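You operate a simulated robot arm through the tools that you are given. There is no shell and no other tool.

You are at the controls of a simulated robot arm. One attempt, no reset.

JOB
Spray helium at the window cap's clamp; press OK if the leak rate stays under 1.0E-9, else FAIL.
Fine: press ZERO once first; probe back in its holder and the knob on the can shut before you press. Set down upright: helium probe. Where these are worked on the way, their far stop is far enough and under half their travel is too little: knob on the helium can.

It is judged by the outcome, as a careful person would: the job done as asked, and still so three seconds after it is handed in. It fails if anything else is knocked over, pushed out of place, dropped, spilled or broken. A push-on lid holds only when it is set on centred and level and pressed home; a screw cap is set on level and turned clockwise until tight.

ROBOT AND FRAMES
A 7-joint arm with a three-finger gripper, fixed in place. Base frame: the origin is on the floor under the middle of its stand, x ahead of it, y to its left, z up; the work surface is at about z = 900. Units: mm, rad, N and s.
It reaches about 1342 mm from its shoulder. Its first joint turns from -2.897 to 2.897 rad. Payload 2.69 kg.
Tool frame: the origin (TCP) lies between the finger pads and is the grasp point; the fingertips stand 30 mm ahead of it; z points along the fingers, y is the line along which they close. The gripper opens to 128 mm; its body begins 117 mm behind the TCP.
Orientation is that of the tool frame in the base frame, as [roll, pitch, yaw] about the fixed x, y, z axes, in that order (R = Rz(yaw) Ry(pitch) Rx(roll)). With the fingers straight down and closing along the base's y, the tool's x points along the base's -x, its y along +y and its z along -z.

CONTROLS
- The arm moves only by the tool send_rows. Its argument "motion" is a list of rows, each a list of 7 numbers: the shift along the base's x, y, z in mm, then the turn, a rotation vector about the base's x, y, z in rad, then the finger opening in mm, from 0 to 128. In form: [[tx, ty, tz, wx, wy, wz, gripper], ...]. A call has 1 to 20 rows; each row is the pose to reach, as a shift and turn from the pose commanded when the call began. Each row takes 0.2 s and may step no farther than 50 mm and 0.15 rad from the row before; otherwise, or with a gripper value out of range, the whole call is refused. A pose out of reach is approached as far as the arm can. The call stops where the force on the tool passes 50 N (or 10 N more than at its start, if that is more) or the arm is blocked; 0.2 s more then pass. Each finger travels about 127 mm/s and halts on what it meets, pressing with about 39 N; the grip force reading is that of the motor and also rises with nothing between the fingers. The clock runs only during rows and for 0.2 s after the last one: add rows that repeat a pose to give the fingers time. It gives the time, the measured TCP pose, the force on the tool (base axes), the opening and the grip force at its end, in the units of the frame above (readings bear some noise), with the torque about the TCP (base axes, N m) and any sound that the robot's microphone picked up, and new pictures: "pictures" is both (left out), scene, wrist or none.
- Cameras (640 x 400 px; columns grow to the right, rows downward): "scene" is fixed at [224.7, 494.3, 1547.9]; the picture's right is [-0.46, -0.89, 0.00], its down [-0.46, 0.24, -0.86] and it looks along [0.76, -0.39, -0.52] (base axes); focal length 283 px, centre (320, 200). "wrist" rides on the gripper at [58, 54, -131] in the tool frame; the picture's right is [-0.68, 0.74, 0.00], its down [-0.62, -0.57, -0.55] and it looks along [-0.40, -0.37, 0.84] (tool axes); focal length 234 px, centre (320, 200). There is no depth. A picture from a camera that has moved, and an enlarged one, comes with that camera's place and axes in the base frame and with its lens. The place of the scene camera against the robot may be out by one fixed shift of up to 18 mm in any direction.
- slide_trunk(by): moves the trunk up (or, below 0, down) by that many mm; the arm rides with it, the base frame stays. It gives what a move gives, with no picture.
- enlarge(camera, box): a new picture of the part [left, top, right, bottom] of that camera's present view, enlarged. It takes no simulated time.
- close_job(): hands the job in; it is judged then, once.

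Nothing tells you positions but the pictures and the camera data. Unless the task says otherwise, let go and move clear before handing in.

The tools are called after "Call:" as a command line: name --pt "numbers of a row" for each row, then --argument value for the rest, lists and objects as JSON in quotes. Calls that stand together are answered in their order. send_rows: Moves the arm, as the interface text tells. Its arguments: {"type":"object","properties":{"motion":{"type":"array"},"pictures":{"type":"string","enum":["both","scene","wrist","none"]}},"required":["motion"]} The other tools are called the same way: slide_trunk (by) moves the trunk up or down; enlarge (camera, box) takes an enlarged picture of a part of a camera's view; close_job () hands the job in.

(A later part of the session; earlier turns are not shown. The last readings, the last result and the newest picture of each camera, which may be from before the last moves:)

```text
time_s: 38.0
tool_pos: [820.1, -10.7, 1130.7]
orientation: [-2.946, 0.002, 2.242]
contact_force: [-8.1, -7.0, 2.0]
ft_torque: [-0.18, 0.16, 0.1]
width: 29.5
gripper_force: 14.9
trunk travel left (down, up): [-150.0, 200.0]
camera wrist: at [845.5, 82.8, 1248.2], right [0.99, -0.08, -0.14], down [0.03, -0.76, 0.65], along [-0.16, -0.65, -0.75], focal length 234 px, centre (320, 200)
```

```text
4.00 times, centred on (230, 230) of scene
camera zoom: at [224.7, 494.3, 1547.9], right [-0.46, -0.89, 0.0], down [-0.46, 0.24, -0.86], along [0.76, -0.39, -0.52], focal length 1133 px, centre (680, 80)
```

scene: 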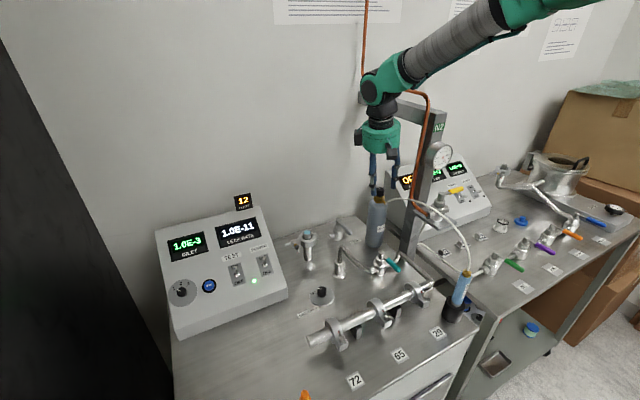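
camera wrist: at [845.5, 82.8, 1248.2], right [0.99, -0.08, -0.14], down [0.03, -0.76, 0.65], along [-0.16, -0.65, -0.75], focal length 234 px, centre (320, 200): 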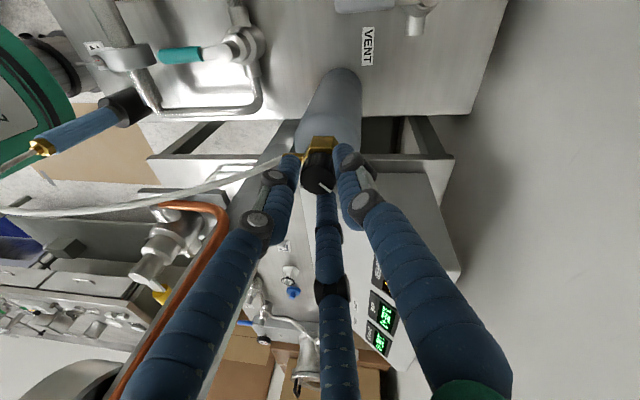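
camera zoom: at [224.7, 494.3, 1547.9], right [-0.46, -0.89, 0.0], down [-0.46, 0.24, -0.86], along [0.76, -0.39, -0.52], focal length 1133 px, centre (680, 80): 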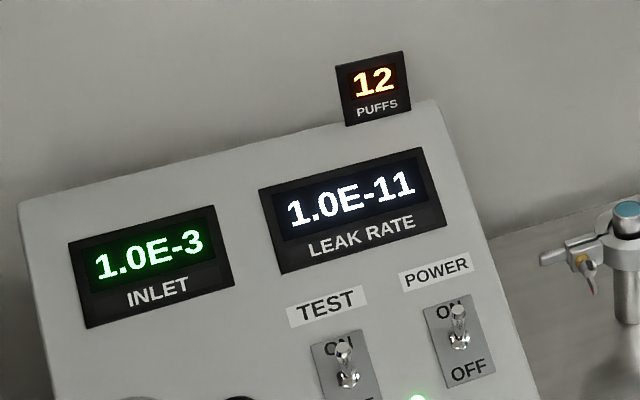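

One row stepped too far, so the call was refused and nothing moved. I'll resend with smaller steps.

Call:
send_rows --pt "0 0 0 0 0 0 40" --pt "0 0 0 0 0 0 70" --pt "4 3 28 0 0 0 70" --pt "9 7 60 0 0 0 70" --pt "0 40 80 0.04 -0.05 0 80" --pt "-15 75 100 0.08 -0.1 0 90" --pt "-40 105 120 0.1243 -0.1567 0 100" --pt "-80 130 128 0.1243 -0.1567 0 100" --pt "-120 150 130 0.1243 -0.1567 0 100" --pt "-160 170 130 0.1243 -0.1567 0 100" --pt "-200 190 130 0.1243 -0.1567 0 100" --pictures "both"

Call:
enlarge --camera "scene" --box '[345, 160, 425, 220]'

Call:
enlarge --camera "scene" --box '[150, 180, 310, 280]'

```text
time_s: 40.4
tool_pos: [618.3, 181.0, 1260.4]
orientation: [-3.141, 0.0, 2.242]
contact_force: [-0.8, -1.2, -0.3]
ft_torque: [0.0, 0.06, 0.0]
width: 99.9
gripper_force: 0.0
trunk travel left (down, up): [-150.0, 200.0]
camera wrist: at [624.8, 258.8, 1391.1], right [1.0, -0.07, 0.0], down [-0.06, -0.83, 0.55], along [-0.04, -0.55, -0.84], focal length 234 px, centre (320, 200)
```

scene: 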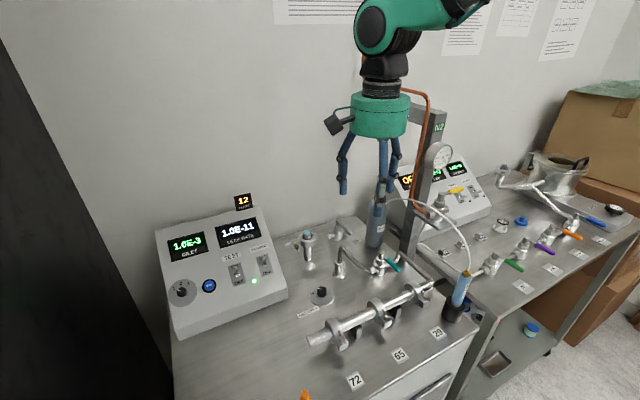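
wrist: 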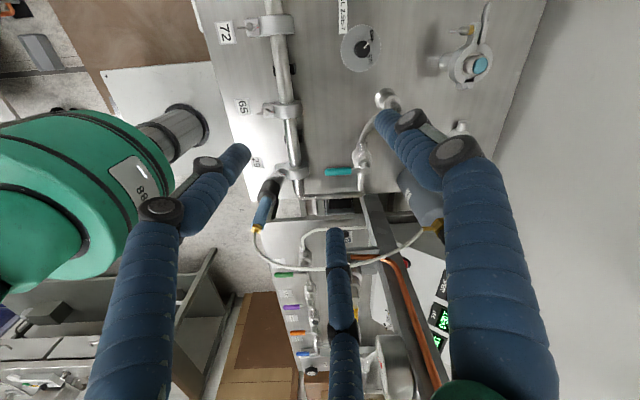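

```text
6.67 times, centred on (385, 190) of scene
camera zoom: at [224.7, 494.3, 1547.9], right [-0.46, -0.89, 0.0], down [-0.46, 0.24, -0.86], along [0.76, -0.39, -0.52], focal length 1888 px, centre (-113, 267)
```

zoom: 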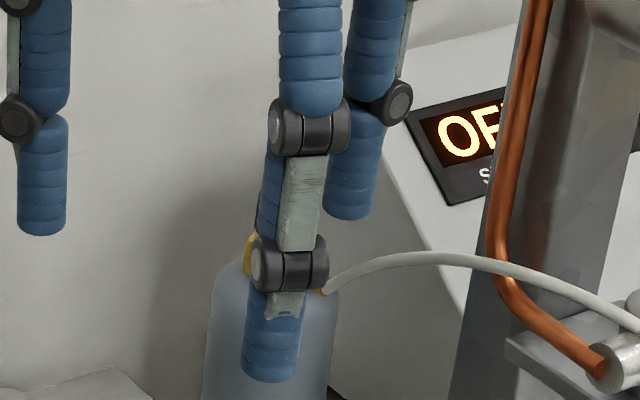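

```text
4.00 times, centred on (230, 230) of scene
camera zoom: at [224.7, 494.3, 1547.9], right [-0.46, -0.89, 0.0], down [-0.46, 0.24, -0.86], along [0.76, -0.39, -0.52], focal length 1133 px, centre (680, 80)
```

zoom: 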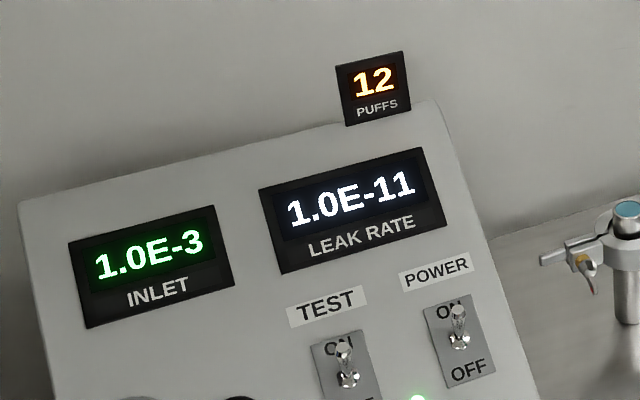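

Released; now in clear space with the probe visible in the wrist view. Zooming on the probe for a precise fix.

Call:
enlarge --camera "wrist" --box '[220, 150, 340, 270]'

Call:
enlarge --camera "wrist" --box '[370, 130, 500, 260]'

```text
3.33 times, centred on (280, 210) of wrist
camera zoom: at [624.8, 258.8, 1391.1], right [1.0, -0.07, 0.0], down [-0.06, -0.83, 0.55], along [-0.04, -0.55, -0.84], focal length 781 px, centre (453, 167)
```

zoom: 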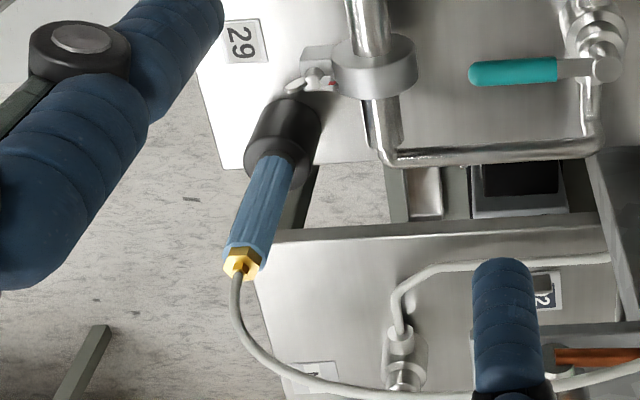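

```text
3.08 times, centred on (435, 195) of wrist
camera zoom: at [624.8, 258.8, 1391.1], right [1.0, -0.07, 0.0], down [-0.06, -0.83, 0.55], along [-0.04, -0.55, -0.84], focal length 720 px, centre (-34, 215)
```

zoom: 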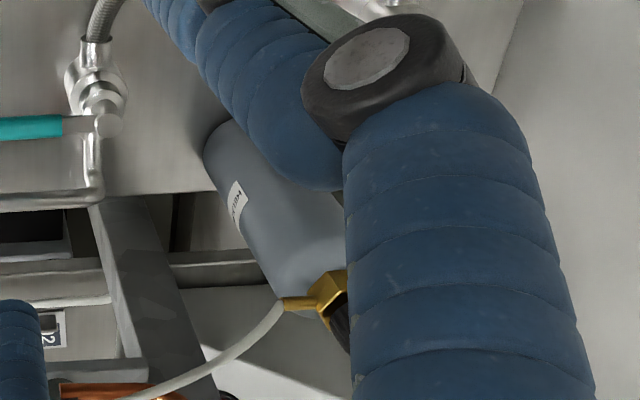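

The probe's top sits at ≈ (483, -19, 1050), holder top z ≈ 940. I'll tilt the hand 45° (coming from the +y/−x side so the hose stays clear) and move to a pre-grasp 130 mm away.

Call:
send_rows --pt "-21 -14 -21 -0.0849 -0.0487 -0.0356 80" --pt "-42 -29 -42 -0.1697 -0.0974 -0.0711 80" --pt "-63 -43 -63 -0.2546 -0.1461 -0.1067 80" --pt "-84 -57 -84 -0.3394 -0.1948 -0.1423 80" --pt "-105 -72 -105 -0.4243 -0.2435 -0.1779 80" --pt "-126 -86 -126 -0.5092 -0.2922 -0.2134 80" --pt "-147 -100 -147 -0.594 -0.3409 -0.249 80" --pt "-168 -115 -168 -0.6789 -0.3896 -0.2846 80" --pt "-168 -115 -168 -0.6789 -0.3896 -0.2846 80" --pictures "both"

Call:
enlarge --camera "wrist" --box '[230, 80, 410, 220]'

Call:
enlarge --camera "scene" --box '[400, 200, 520, 320]'

```text
time_s: 42.4
tool_pos: [450.7, 63.9, 1089.4]
orientation: [3.141, 0.78, 1.94]
contact_force: [-0.1, 1.2, 0.6]
ft_torque: [-0.02, -0.02, 0.0]
width: 79.9
gripper_force: 0.1
trunk travel left (down, up): [-150.0, 200.0]
camera wrist: at [453.2, 207.4, 1142.0], right [0.86, -0.18, 0.48], down [-0.51, -0.25, 0.82], along [-0.03, -0.95, -0.31], focal length 234 px, centre (320, 200)
```

scene: 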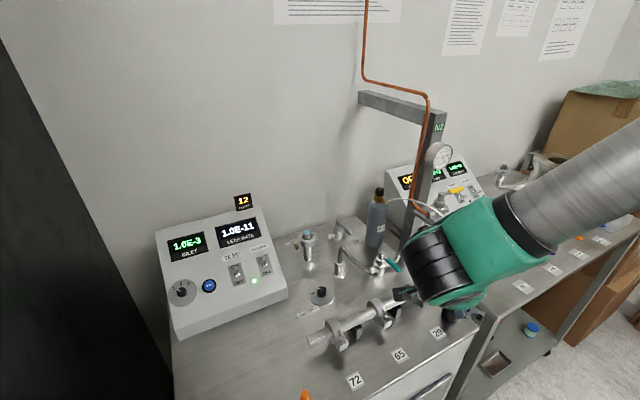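
wrist: 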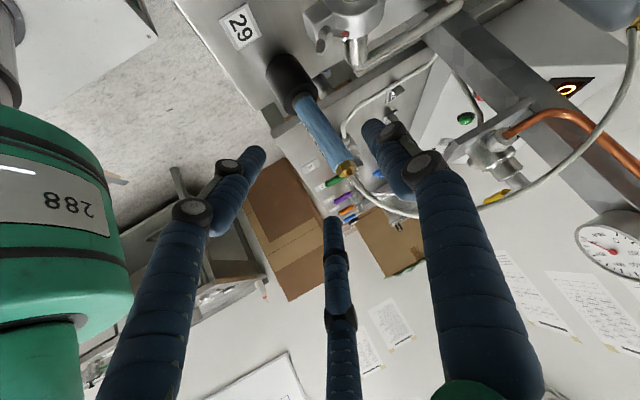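

```text
2.86 times, centred on (320, 150) of wrist
camera zoom: at [453.2, 207.4, 1142.0], right [0.86, -0.18, 0.48], down [-0.51, -0.25, 0.82], along [-0.03, -0.95, -0.31], focal length 669 px, centre (320, 343)
```

zoom: 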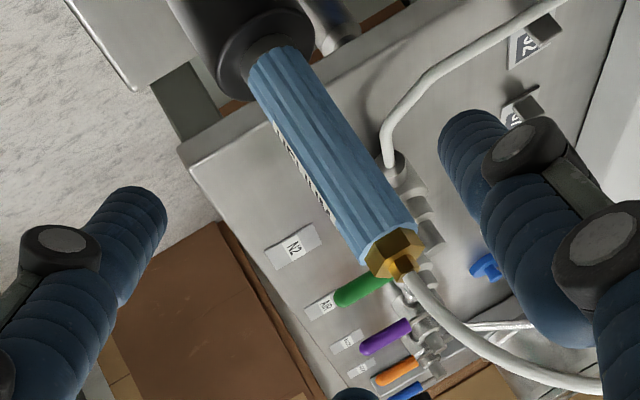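

```text
3.33 times, centred on (460, 260) of scene
camera zoom: at [224.7, 494.3, 1547.9], right [-0.46, -0.89, 0.0], down [-0.46, 0.24, -0.86], along [0.76, -0.39, -0.52], focal length 944 px, centre (-147, 0)
```

zoom: 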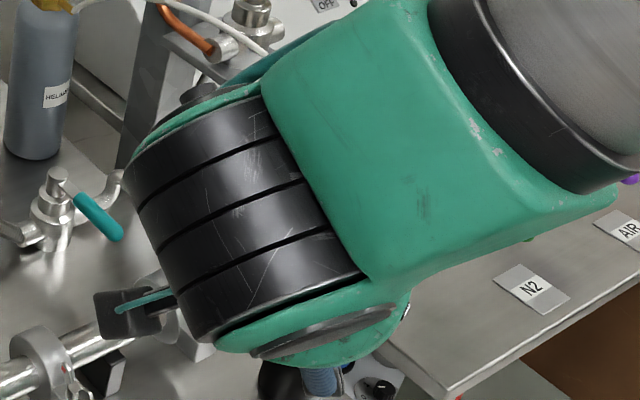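

The pose is reachable and the probe axis refines to ≈ (486.5, -16), handle z ≈ 953–1040. Advancing along the tool axis to straddle the handle.

Call:
send_rows --pt "9 -17 -18 0 0 0 80" --pt "17 -33 -35 0 0 0 80" --pt "24 -49 -53 0 0 0 80" --pt "30 -64 -70 0 0 0 80" --pt "30 -64 -70 0 0 0 80" --pictures "wrist"

Call:
enlarge --camera "wrist" --box '[230, 80, 410, 220]'

```text
time_s: 43.6
tool_pos: [481.6, -0.5, 1019.8]
orientation: [3.141, 0.779, 1.944]
contact_force: [-0.7, 0.2, 0.5]
ft_torque: [-0.03, -0.02, 0.0]
width: 80.1
gripper_force: 0.1
trunk travel left (down, up): [-150.0, 200.0]
camera wrist: at [483.3, 143.2, 1072.4], right [0.86, -0.18, 0.48], down [-0.51, -0.25, 0.82], along [-0.03, -0.95, -0.31], focal length 234 px, centre (320, 200)
```

wrist: 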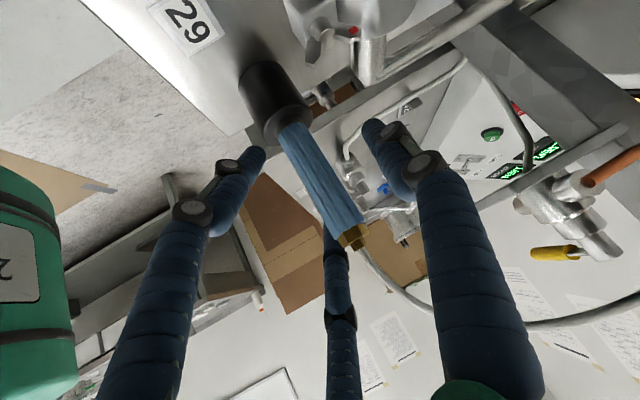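

```text
2.86 times, centred on (320, 150) of wrist
camera zoom: at [483.3, 143.2, 1072.4], right [0.86, -0.18, 0.48], down [-0.51, -0.25, 0.82], along [-0.03, -0.95, -0.31], focal length 669 px, centre (320, 343)
```

zoom: 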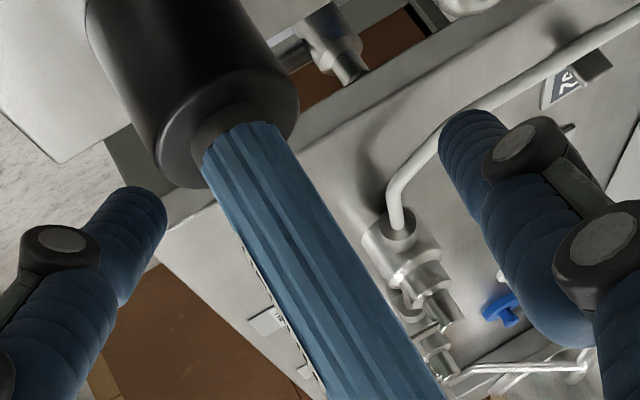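

The two left-side fingers pass close to the handle, so I'll shift the hand ~8 mm along −ty to centre the handle between the three fingers, then finish the approach.

Call:
send_rows --pt "-4 -1.5 0 0 0 0 80" --pt "-7.7 -3 0 0 0 0 80" --pt "-5 -10 -8 0 0 0 80" --pt "-1.6 -18.7 -17.1 0 0 0 80" --pt "-1.6 -18.7 -17.1 0 0 0 80" --pictures "wrist"

Call:
enlarge --camera "wrist" --box '[230, 80, 430, 260]'

```text
time_s: 44.8
tool_pos: [479.6, -19.2, 1003.2]
orientation: [3.141, 0.781, 1.943]
contact_force: [0.0, -0.1, 0.9]
ft_torque: [0.01, -0.01, -0.01]
width: 79.9
gripper_force: 0.1
trunk travel left (down, up): [-150.0, 200.0]
camera wrist: at [482.2, 124.4, 1055.4], right [0.86, -0.18, 0.48], down [-0.51, -0.25, 0.82], along [-0.03, -0.95, -0.31], focal length 234 px, centre (320, 200)
```

wrist: 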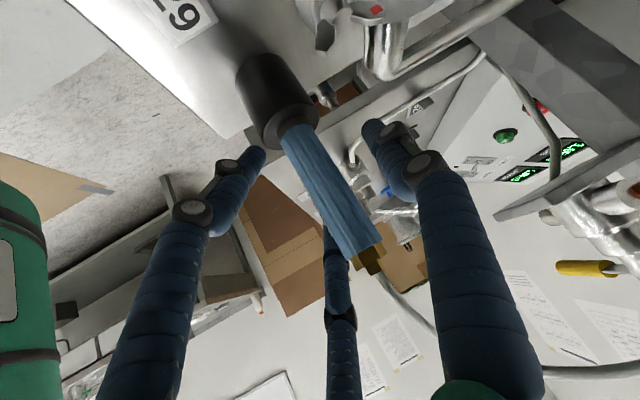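

```text
2.22 times, centred on (330, 170) of wrist
camera zoom: at [482.2, 124.4, 1055.4], right [0.86, -0.18, 0.48], down [-0.51, -0.25, 0.82], along [-0.03, -0.95, -0.31], focal length 520 px, centre (298, 267)
```

zoom: 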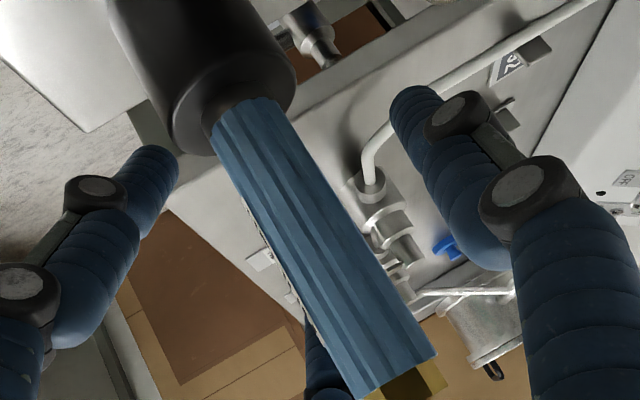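

The handle runs through the grasp point. Closing gently on it.

Call:
send_rows --pt "0 0 0 0 0 0 68" --pt "0 0 0 0 0 0 58" --pt "0 0 0 0 0 0 50" --pt "0 0 0 0 0 0 44" --pt "0 0 0 0 0 0 38" --pt "0 0 0 0 0 0 32" --pictures "wrist"

Call:
enlarge --camera "wrist" --box '[230, 80, 430, 260]'

```text
time_s: 46.2
tool_pos: [479.9, -18.2, 1003.2]
orientation: [-3.142, 0.78, 1.942]
contact_force: [0.6, -0.1, 0.4]
ft_torque: [0.0, -0.02, 0.01]
width: 36.0
gripper_force: 38.8
trunk travel left (down, up): [-150.0, 200.0]
camera wrist: at [482.1, 124.6, 1055.5], right [0.86, -0.18, 0.48], down [-0.51, -0.25, 0.82], along [-0.03, -0.95, -0.31], focal length 234 px, centre (320, 200)
```

wrist: 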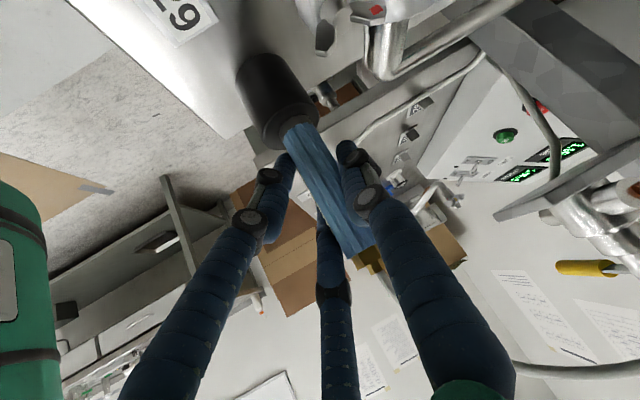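

```text
2.22 times, centred on (330, 170) of wrist
camera zoom: at [482.1, 124.6, 1055.5], right [0.86, -0.18, 0.48], down [-0.51, -0.25, 0.82], along [-0.03, -0.95, -0.31], focal length 520 px, centre (298, 267)
```

zoom: 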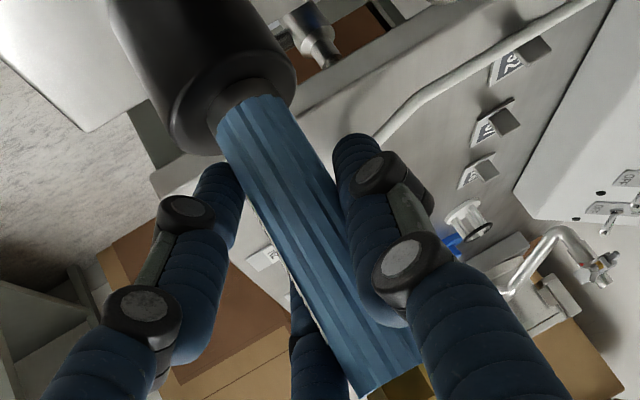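

Gripped at 36 mm with ~39 N and no side load. Lifting straight up slowly first, with the grip held.

Call:
send_rows --pt "0 0 0 0 0 0 22" --pt "0 0 8 0 0 0 20" --pt "0 0 20 0 0 0 20" --pt "0 0 40 0 0 0 20" --pt "0 0 65 0 0 0 20" --pt "0 0 90 0 0 0 20" --pictures "both"

Call:
enlarge --camera "wrist" --box '[210, 40, 430, 260]'

Call:
enlarge --camera "scene" --box '[150, 180, 310, 280]'

Call:
enlarge --camera "scene" --box '[360, 180, 520, 340]'

```text
time_s: 47.6
tool_pos: [479.7, -18.1, 1093.8]
orientation: [-3.14, 0.781, 1.943]
contact_force: [-0.4, 0.4, -0.7]
ft_torque: [-0.03, 0.01, -0.02]
width: 35.9
gripper_force: 38.7
trunk travel left (down, up): [-150.0, 200.0]
camera wrist: at [481.4, 125.1, 1145.6], right [0.86, -0.18, 0.47], down [-0.51, -0.25, 0.82], along [-0.03, -0.95, -0.31], focal length 234 px, centre (320, 200)
```

scene: 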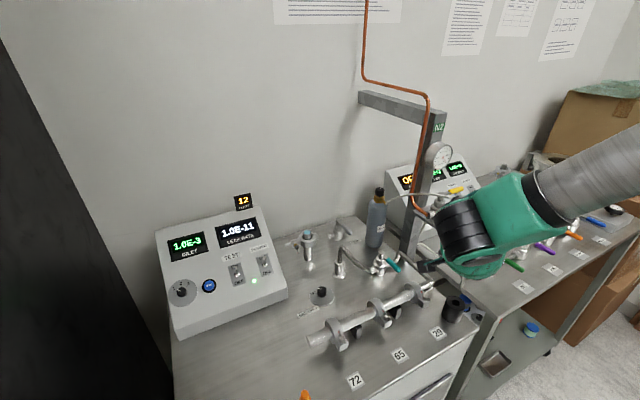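
wrist: 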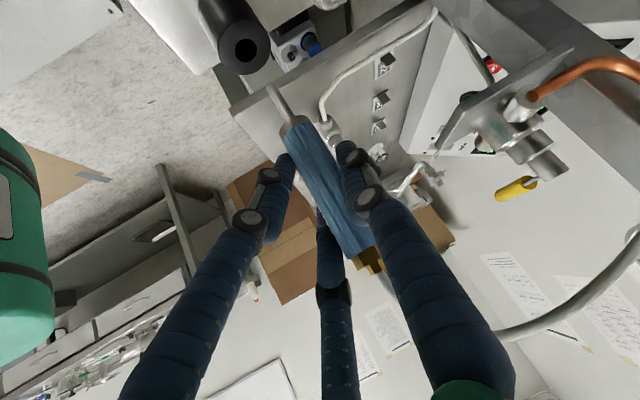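

```text
1.82 times, centred on (320, 150) of wrist
camera zoom: at [481.4, 125.1, 1145.6], right [0.86, -0.18, 0.47], down [-0.51, -0.25, 0.82], along [-0.03, -0.95, -0.31], focal length 426 px, centre (320, 291)
```

zoom: 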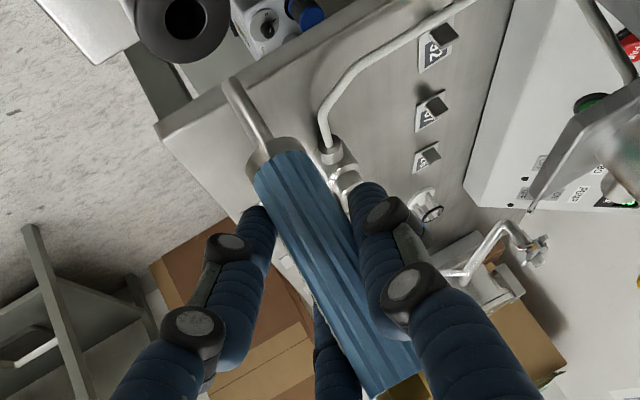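

```text
4.00 times, centred on (230, 230) of scene
camera zoom: at [224.7, 494.3, 1547.9], right [-0.46, -0.89, 0.0], down [-0.46, 0.24, -0.86], along [0.76, -0.39, -0.52], focal length 1133 px, centre (680, 80)
```

zoom: 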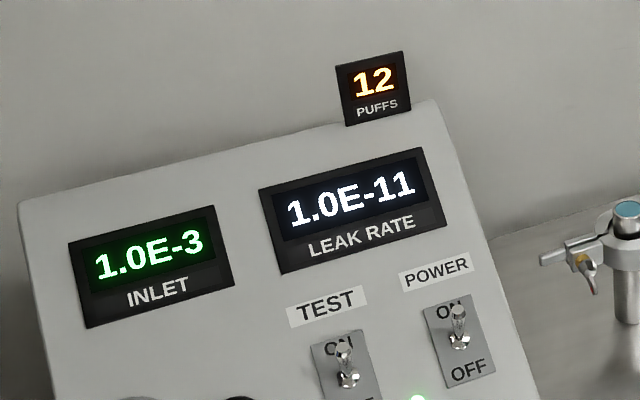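

```text
2.50 times, centred on (440, 260) of scene
camera zoom: at [224.7, 494.3, 1547.9], right [-0.46, -0.89, 0.0], down [-0.46, 0.24, -0.86], along [0.76, -0.39, -0.52], focal length 708 px, centre (20, 50)
```

zoom: 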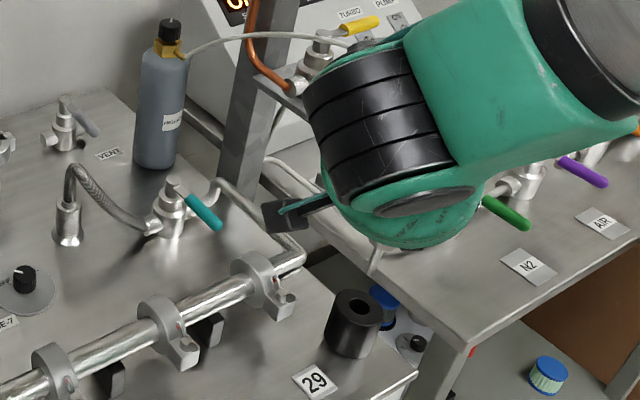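

The probe is out, with a thin nozzle reaching ~96 mm below the grasp point; still 12 puffs, 1.0E-11. I'll raise it, then carry it over to above the window cap while yawing +0.9 rad so the detector display stays visible.

Call:
send_rows --pt "0 0 35 0 0 0 20" --pt "0 0 70 0 0 0 20" --pt "0 0 106 0 0 0 20" --pt "34 23 106 0 0 0.09 20" --pt "69 46 106 0 0 0.18 20" --pt "103 70 106 0 0 0.27 20" --pt "138 93 106 0 0 0.36 20" --pt "172 116 106 0 0 0.45 20" --pt "206 139 106 0 0 0.54 20" --pt "241 162 106 0 0 0.63 20" --pt "275 186 106 0 0 0.72 20" --pt "310 209 106 0 0 0.81 20" --pt "344 232 106 0 0 0.9 20" --pt "344 232 106 0 0 0.9 20" --pictures "both"

Call:
enlarge --camera "wrist" --box '[200, 20, 440, 260]'

Call:
enlarge --camera "scene" --box '[150, 150, 350, 300]'

```text
time_s: 50.6
tool_pos: [824.1, 213.7, 1198.0]
orientation: [3.141, 0.78, 2.843]
contact_force: [0.3, 0.7, -0.9]
ft_torque: [-0.03, -0.03, -0.02]
width: 36.4
gripper_force: 39.5
trunk travel left (down, up): [-150.0, 200.0]
camera wrist: at [712.8, 303.7, 1250.8], right [0.68, 0.56, 0.48], down [-0.12, -0.56, 0.82], along [0.73, -0.61, -0.31], focal length 234 px, centre (320, 200)
```

scene: 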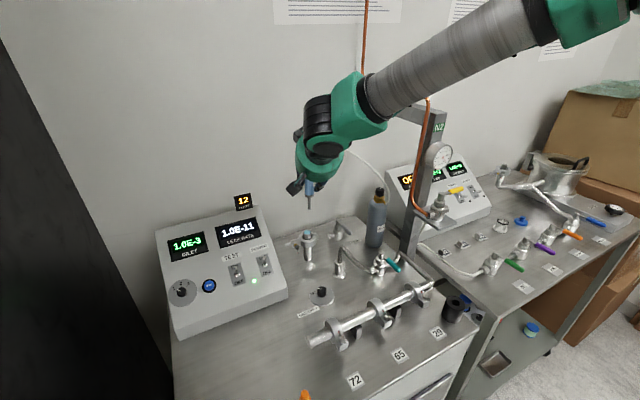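
wrist: 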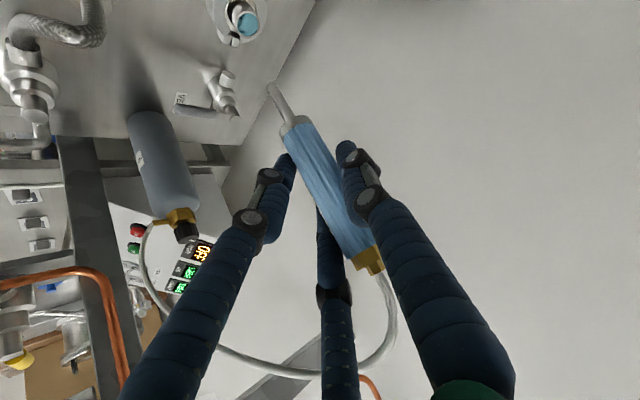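

```text
1.67 times, centred on (320, 140) of wrist
camera zoom: at [712.8, 303.7, 1250.8], right [0.68, 0.56, 0.48], down [-0.12, -0.56, 0.82], along [0.73, -0.61, -0.31], focal length 390 px, centre (320, 300)
```

zoom: 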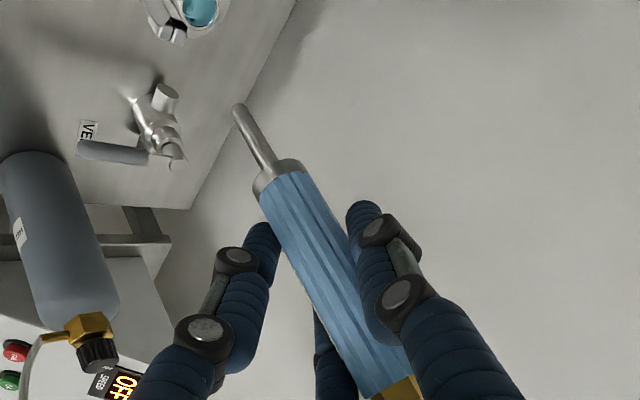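

```text
2.67 times, centred on (250, 225) of scene
camera zoom: at [224.7, 494.3, 1547.9], right [-0.46, -0.89, 0.0], down [-0.46, 0.24, -0.86], along [0.76, -0.39, -0.52], focal length 755 px, centre (507, 133)
```

zoom: 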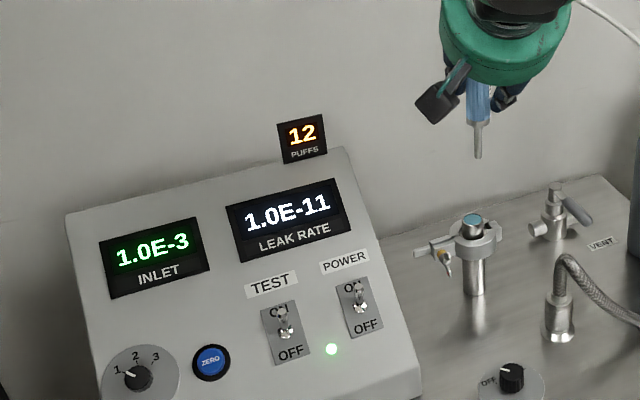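

The nozzle tip is at ≈ (829, 222, 1101), with the cap's axis at ≈ (849, 220) and clamp ring at z ≈ 962–988. I'll shift 4 mm outward and descend so the tip is just above the clamp ring.

Call:
send_rows --pt "-2 0 -25 0 0 0 20" --pt "-4 -1 -50 0 0 0 20" --pt "-4 -1 -75 0 0 0 20" --pt "-4 -1 -90 0 0 0 20" --pictures "both"

Call:
enlarge --camera "wrist" --box '[210, 40, 330, 160]'

Call:
enlarge --camera "scene" --box '[150, 150, 350, 300]'

```text
time_s: 51.6
tool_pos: [819.0, 213.7, 1109.3]
orientation: [-3.141, 0.782, 2.843]
contact_force: [0.2, 0.3, 0.1]
ft_torque: [0.04, 0.0, -0.02]
width: 36.9
gripper_force: 38.6
trunk travel left (down, up): [-150.0, 200.0]
camera wrist: at [708.5, 302.9, 1161.2], right [0.68, 0.56, 0.48], down [-0.12, -0.56, 0.82], along [0.73, -0.61, -0.31], focal length 234 px, centre (320, 200)
```

scene: 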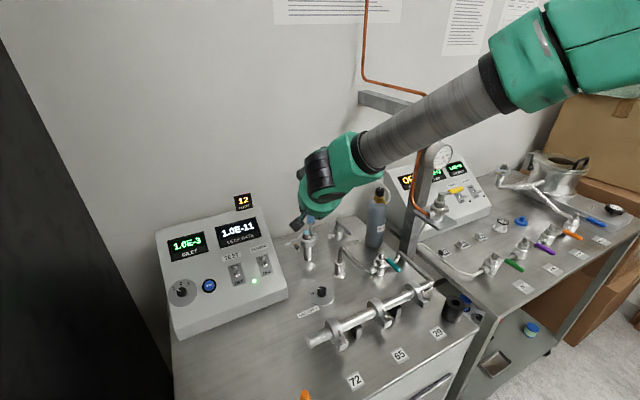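
wrist: 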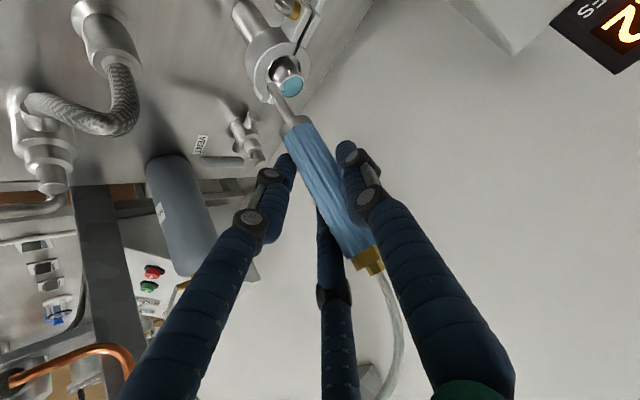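

```text
3.33 times, centred on (270, 100) of wrist
camera zoom: at [708.5, 302.9, 1161.2], right [0.68, 0.56, 0.48], down [-0.12, -0.56, 0.82], along [0.73, -0.61, -0.31], focal length 781 px, centre (487, 533)
```

zoom: 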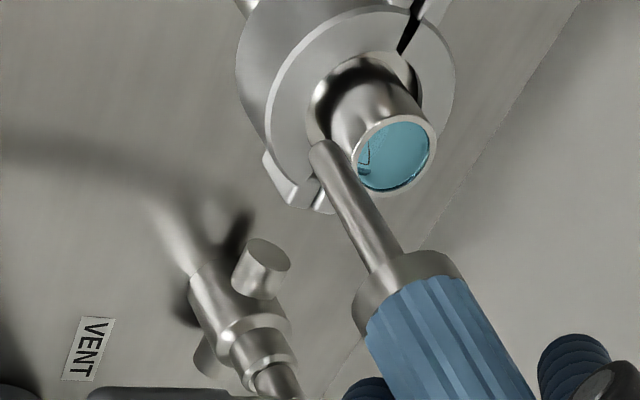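

```text
2.67 times, centred on (250, 225) of scene
camera zoom: at [224.7, 494.3, 1547.9], right [-0.46, -0.89, 0.0], down [-0.46, 0.24, -0.86], along [0.76, -0.39, -0.52], focal length 755 px, centre (507, 133)
```

zoom: 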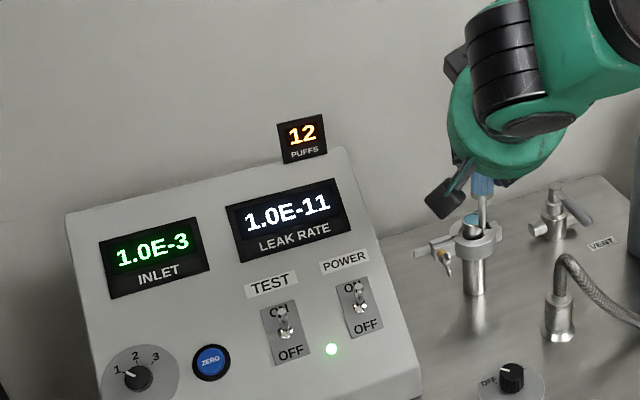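

The tip is ~25 mm above the clamp ring with no change in puffs yet. Descending ~12 mm more and holding for about a second.

Call:
send_rows --pt "0 0 -6 0 0 0 20" --pt "0 0 -12 0 0 0 20" --pt "0 0 -12 0 0 0 20" --pt "0 0 -12 0 0 0 20" --pt "0 0 -12 0 0 0 20" --pictures "wrist"

Call:
enlarge --camera "wrist" --box '[210, 40, 330, 160]'

Call:
enlarge --camera "scene" --box '[150, 150, 350, 300]'

```text
time_s: 52.8
tool_pos: [819.1, 213.1, 1097.5]
orientation: [3.141, 0.781, 2.843]
contact_force: [-0.5, -0.8, -1.2]
ft_torque: [-0.02, -0.02, -0.02]
width: 36.9
gripper_force: 38.6
trunk travel left (down, up): [-150.0, 200.0]
camera wrist: at [708.2, 303.1, 1149.3], right [0.68, 0.56, 0.48], down [-0.12, -0.56, 0.82], along [0.73, -0.61, -0.31], focal length 234 px, centre (320, 200)
```

wrist: 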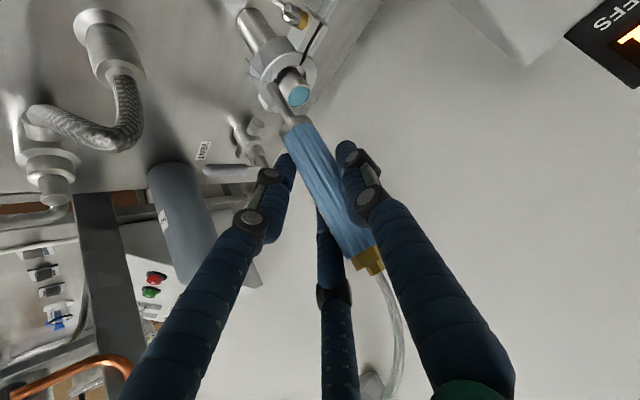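

```text
3.33 times, centred on (270, 100) of wrist
camera zoom: at [708.2, 303.1, 1149.3], right [0.68, 0.56, 0.48], down [-0.12, -0.56, 0.82], along [0.73, -0.61, -0.31], focal length 781 px, centre (487, 533)
```

zoom: 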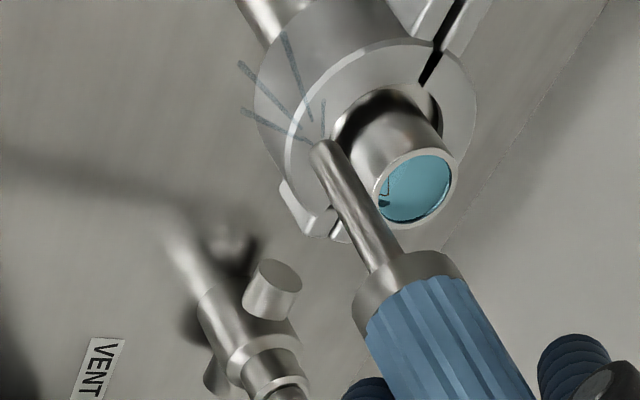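

```text
2.67 times, centred on (250, 225) of scene
camera zoom: at [224.7, 494.3, 1547.9], right [-0.46, -0.89, 0.0], down [-0.46, 0.24, -0.86], along [0.76, -0.39, -0.52], focal length 755 px, centre (507, 133)
```

zoom: 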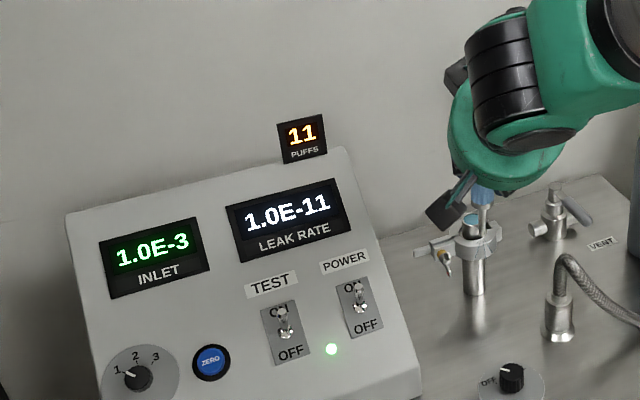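

A puff came out (counter now 11, spray streaks visible at the clamp). Holding here and watching the leak rate for the delayed response.

Call:
send_rows --pt "0 0 0 0 0 0 20" --pt "0 0 0 0 0 0 20" --pt "0 0 0 0 0 0 20" --pt "0 0 0 0 0 0 20" --pictures "none"

Call:
enlarge --camera "scene" --box '[150, 150, 350, 300]'

Call:
enlarge --camera "wrist" --box '[210, 40, 330, 160]'

```text
time_s: 53.8
tool_pos: [819.4, 214.0, 1096.6]
orientation: [-3.141, 0.779, 2.842]
contact_force: [-0.2, -0.1, -1.1]
ft_torque: [0.0, 0.03, 0.01]
width: 37.1
gripper_force: 39.3
trunk travel left (down, up): [-150.0, 200.0]
```

```text
2.67 times, centred on (250, 225) of scene
camera zoom: at [224.7, 494.3, 1547.9], right [-0.46, -0.89, 0.0], down [-0.46, 0.24, -0.86], along [0.76, -0.39, -0.52], focal length 755 px, centre (507, 133)
```

zoom: 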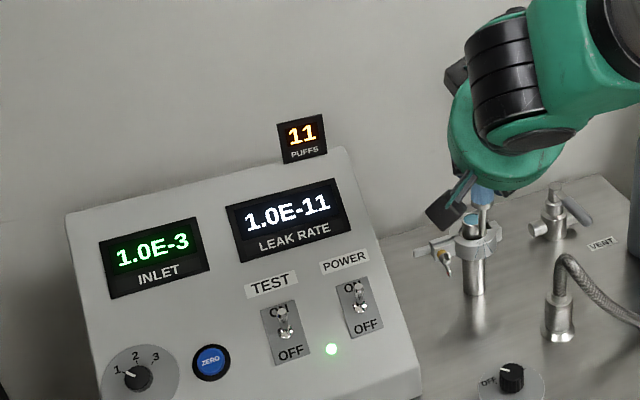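

```text
3.33 times, centred on (270, 100) of wrist
camera zoom: at [708.2, 303.1, 1149.3], right [0.68, 0.56, 0.48], down [-0.12, -0.56, 0.82], along [0.73, -0.61, -0.31], focal length 781 px, centre (487, 533)
```

zoom: 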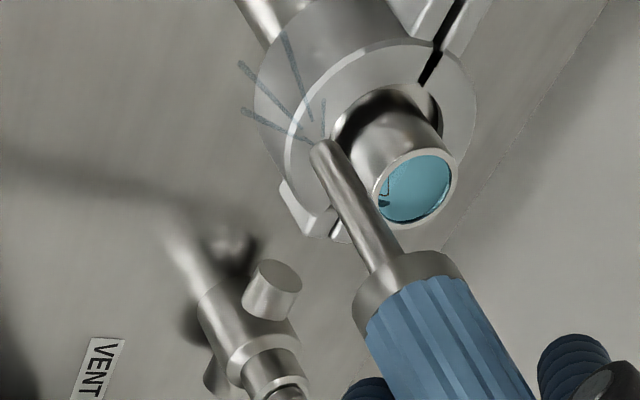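

Call:
send_rows --pt "0 0 0 0 0 0 20" --pt "0 0 0 0 0 0 20" --pt "0 0 0 0 0 0 20" --pt "0 0 0 0 0 0 20" --pt "0 0 0 0 0 0 20" --pt "0 0 0 0 0 0 20" --pt "0 0 0 0 0 0 20" --pt "0 0 0 0 0 0 20" --pictures "none"

Call:
enlarge --camera "scene" --box '[150, 150, 350, 300]'

Call:
enlarge --camera "wrist" --box '[210, 40, 330, 160]'

```text
time_s: 55.6
tool_pos: [819.3, 213.4, 1096.0]
orientation: [-3.141, 0.781, 2.842]
contact_force: [-0.5, -0.5, -1.4]
ft_torque: [0.02, 0.03, -0.02]
width: 37.1
gripper_force: 38.9
trunk travel left (down, up): [-150.0, 200.0]
```

```text
2.67 times, centred on (250, 225) of scene
camera zoom: at [224.7, 494.3, 1547.9], right [-0.46, -0.89, 0.0], down [-0.46, 0.24, -0.86], along [0.76, -0.39, -0.52], focal length 755 px, centre (507, 133)
```

zoom: 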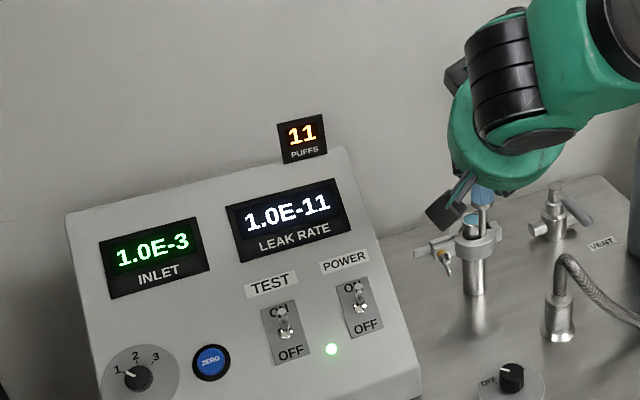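

```text
3.33 times, centred on (270, 100) of wrist
camera zoom: at [708.2, 303.1, 1149.3], right [0.68, 0.56, 0.48], down [-0.12, -0.56, 0.82], along [0.73, -0.61, -0.31], focal length 781 px, centre (487, 533)
```

zoom: 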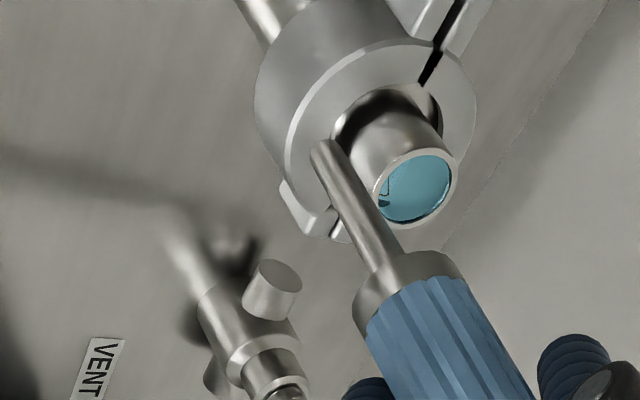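

The puff ended (about 2 s long) and the reading is still 1.0E-11. I'll wait several more seconds for any delayed response.

Call:
send_rows --pt "0 0 0 0 0 0 20" --pt "0 0 0 0 0 0 20" --pt "0 0 0 0 0 0 20" --pt "0 0 0 0 0 0 20" --pt "0 0 0 0 0 0 20" --pt "0 0 0 0 0 0 20" --pt "0 0 0 0 0 0 20" --pt "0 0 0 0 0 0 20" --pt "0 0 0 0 0 0 20" --pt "0 0 0 0 0 0 20" --pictures "none"

Call:
enlarge --camera "scene" --box '[150, 150, 350, 300]'

```text
time_s: 57.8
tool_pos: [819.2, 213.2, 1096.9]
orientation: [-3.141, 0.78, 2.844]
contact_force: [-0.1, -0.1, -1.0]
ft_torque: [0.03, 0.0, -0.01]
width: 37.2
gripper_force: 39.2
trunk travel left (down, up): [-150.0, 200.0]
```

```text
2.67 times, centred on (250, 225) of scene
camera zoom: at [224.7, 494.3, 1547.9], right [-0.46, -0.89, 0.0], down [-0.46, 0.24, -0.86], along [0.76, -0.39, -0.52], focal length 755 px, centre (507, 133)
```

zoom: 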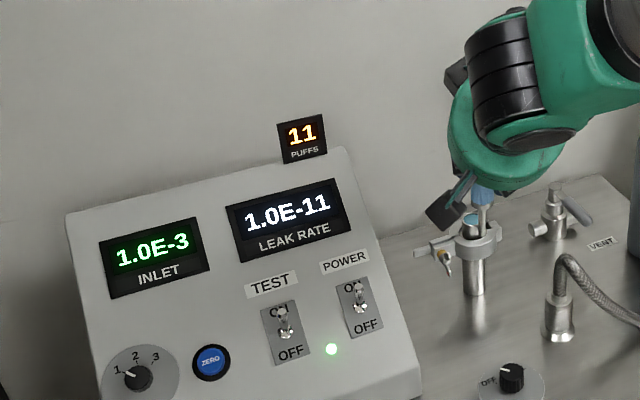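

Still flat at 1.0E-11 after ~5 s. For a sound reading I'll give a second puff from slightly closer: raise the nozzle, come back down 4 mm lower, and watch.

Call:
send_rows --pt "0 0 20 0 0 0 20" --pt "0 0 45 0 0 0 20" --pt "0 0 45 0 0 0 20" --pt "0 0 20 0 0 0 20" --pt "0 0 0 0 0 0 20" --pt "1 0 -5 0 0 0 20" --pt "1 0 -5 0 0 0 20" --pt "1 0 -5 0 0 0 20" --pictures "none"

Call:
enlarge --camera "scene" --box '[150, 150, 350, 300]'

Call:
enlarge --camera "wrist" --box '[210, 40, 330, 160]'

```text
time_s: 59.6
tool_pos: [820.5, 212.0, 1092.1]
orientation: [3.141, 0.78, 2.843]
contact_force: [-1.1, -0.8, -0.3]
ft_torque: [0.01, 0.03, -0.01]
width: 37.4
gripper_force: 38.5
trunk travel left (down, up): [-150.0, 200.0]
```

```text
2.67 times, centred on (250, 225) of scene
camera zoom: at [224.7, 494.3, 1547.9], right [-0.46, -0.89, 0.0], down [-0.46, 0.24, -0.86], along [0.76, -0.39, -0.52], focal length 755 px, centre (507, 133)
```

zoom: 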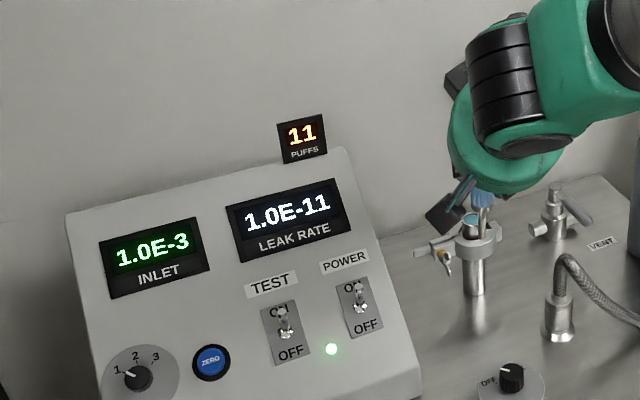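

```text
3.33 times, centred on (270, 100) of wrist
camera zoom: at [709.1, 302.9, 1144.7], right [0.68, 0.56, 0.48], down [-0.12, -0.56, 0.82], along [0.73, -0.61, -0.31], focal length 781 px, centre (487, 533)
```

zoom: 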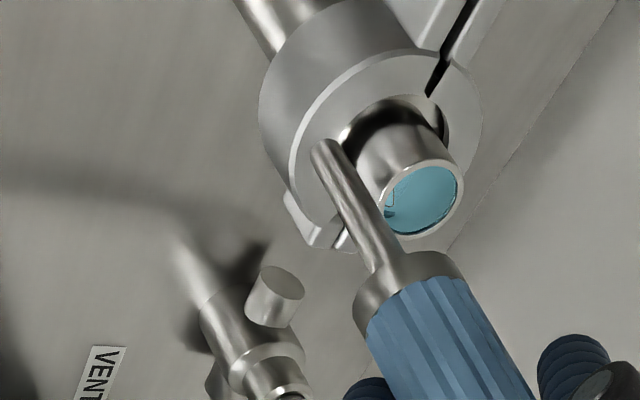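

Call:
send_rows --pt "0 0 0 0 0 0 20" --pt "0 0 0 0 0 0 20" --pt "0 0 0 0 0 0 20" --pt "0 0 0 0 0 0 20" --pt "0 0 0 0 0 0 20" --pt "0 0 0 0 0 0 20" --pictures "none"

Call:
enlarge --camera "scene" --box '[150, 150, 350, 300]'

Call:
enlarge --camera "wrist" --box '[210, 40, 330, 160]'

```text
time_s: 61.0
tool_pos: [820.2, 213.1, 1092.2]
orientation: [-3.141, 0.78, 2.844]
contact_force: [-0.4, -0.3, -1.6]
ft_torque: [-0.02, 0.02, -0.03]
width: 37.5
gripper_force: 38.6
trunk travel left (down, up): [-150.0, 200.0]
```

```text
2.67 times, centred on (250, 225) of scene
camera zoom: at [224.7, 494.3, 1547.9], right [-0.46, -0.89, 0.0], down [-0.46, 0.24, -0.86], along [0.76, -0.39, -0.52], focal length 755 px, centre (507, 133)
```

zoom: 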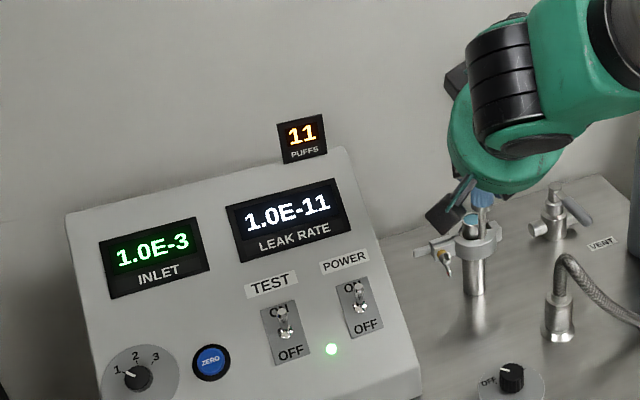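

```text
3.33 times, centred on (270, 100) of wrist
camera zoom: at [709.1, 303.0, 1144.7], right [0.68, 0.56, 0.48], down [-0.12, -0.56, 0.82], along [0.73, -0.61, -0.31], focal length 781 px, centre (487, 533)
```

zoom: 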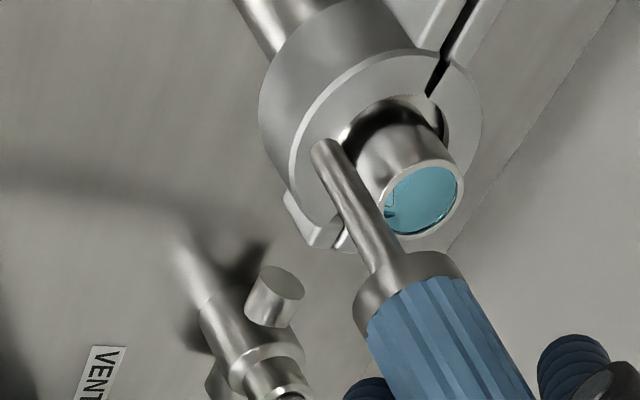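

No second puff was triggered; it probably needs to move farther away to re-arm. I'll raise ~100 mm and come back once to confirm the reading.

Call:
send_rows --pt "0 0 25 0 0 0 20" --pt "0 0 60 0 0 0 20" --pt "0 0 100 0 0 0 20" --pt "0 0 110 0 0 0 20" --pt "0 0 110 0 0 0 20" --pt "0 0 80 0 0 0 20" --pt "0 0 45 0 0 0 20" --pt "0 0 15 0 0 0 20" --pt "0 0 2 0 0 0 20" --pt "0 0 2 0 0 0 20" --pt "0 0 2 0 0 0 20" --pt "0 0 2 0 0 0 20" --pt "0 0 2 0 0 0 20" --pt "0 0 2 0 0 0 20" --pictures "none"

Call:
enlarge --camera "scene" --box '[150, 150, 350, 300]'

Call:
enlarge --camera "wrist" --box '[210, 40, 330, 160]'

```text
time_s: 64.0
tool_pos: [820.1, 212.7, 1094.7]
orientation: [-3.141, 0.779, 2.843]
contact_force: [0.3, 0.7, -1.4]
ft_torque: [0.03, -0.04, -0.01]
width: 37.9
gripper_force: 39.1
trunk travel left (down, up): [-150.0, 200.0]
```

```text
2.67 times, centred on (250, 225) of scene
camera zoom: at [224.7, 494.3, 1547.9], right [-0.46, -0.89, 0.0], down [-0.46, 0.24, -0.86], along [0.76, -0.39, -0.52], focal length 755 px, centre (507, 133)
```

zoom: 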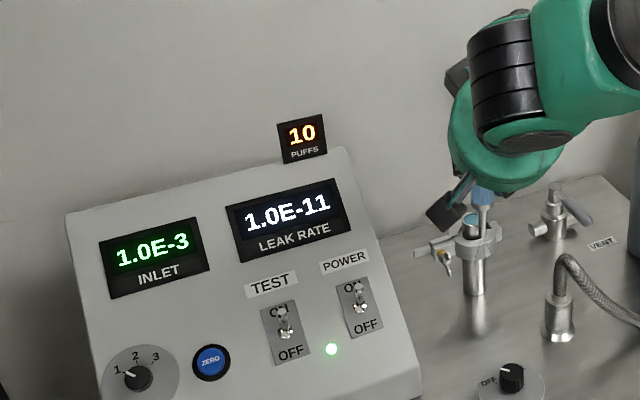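

```text
3.33 times, centred on (270, 100) of wrist
camera zoom: at [709.1, 302.4, 1147.2], right [0.68, 0.56, 0.48], down [-0.12, -0.56, 0.82], along [0.73, -0.61, -0.31], focal length 781 px, centre (487, 533)
```

zoom: 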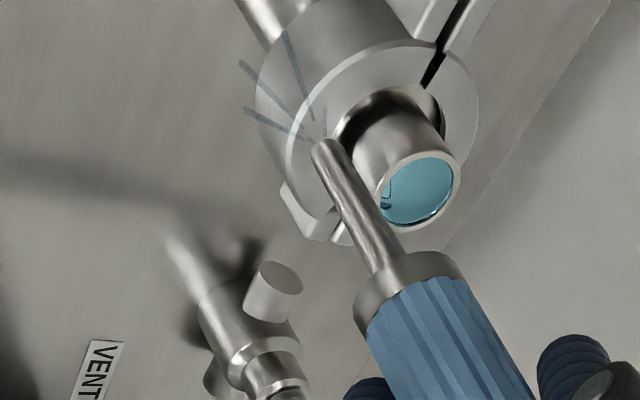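

A second puff is going (counter 10, streaks at the clamp). Holding for several seconds to watch the leak rate.

Call:
send_rows --pt "0 0 0 0 0 0 20" --pt "0 0 0 0 0 0 20" --pt "0 0 0 0 0 0 20" --pt "0 0 0 0 0 0 20" --pt "0 0 0 0 0 0 20" --pt "0 0 0 0 0 0 20" --pt "0 0 0 0 0 0 20" --pt "0 0 0 0 0 0 20" --pictures "none"

Call:
enlarge --camera "scene" --box '[150, 150, 350, 300]'

```text
time_s: 65.8
tool_pos: [820.3, 212.3, 1095.7]
orientation: [-3.14, 0.78, 2.842]
contact_force: [0.3, 0.4, -1.6]
ft_torque: [-0.03, 0.0, 0.02]
width: 37.5
gripper_force: 39.2
trunk travel left (down, up): [-150.0, 200.0]
```

```text
2.67 times, centred on (250, 225) of scene
camera zoom: at [224.7, 494.3, 1547.9], right [-0.46, -0.89, 0.0], down [-0.46, 0.24, -0.86], along [0.76, -0.39, -0.52], focal length 755 px, centre (507, 133)
```

zoom: 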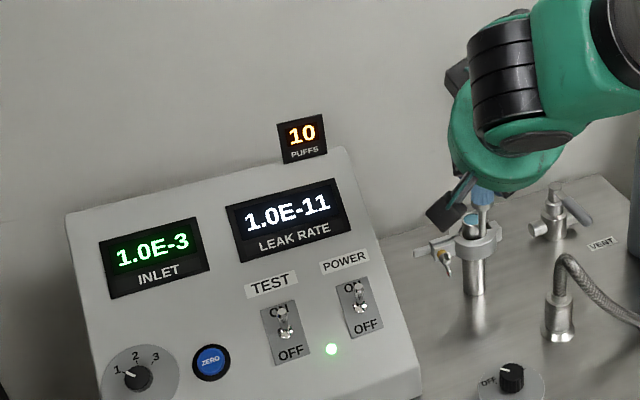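

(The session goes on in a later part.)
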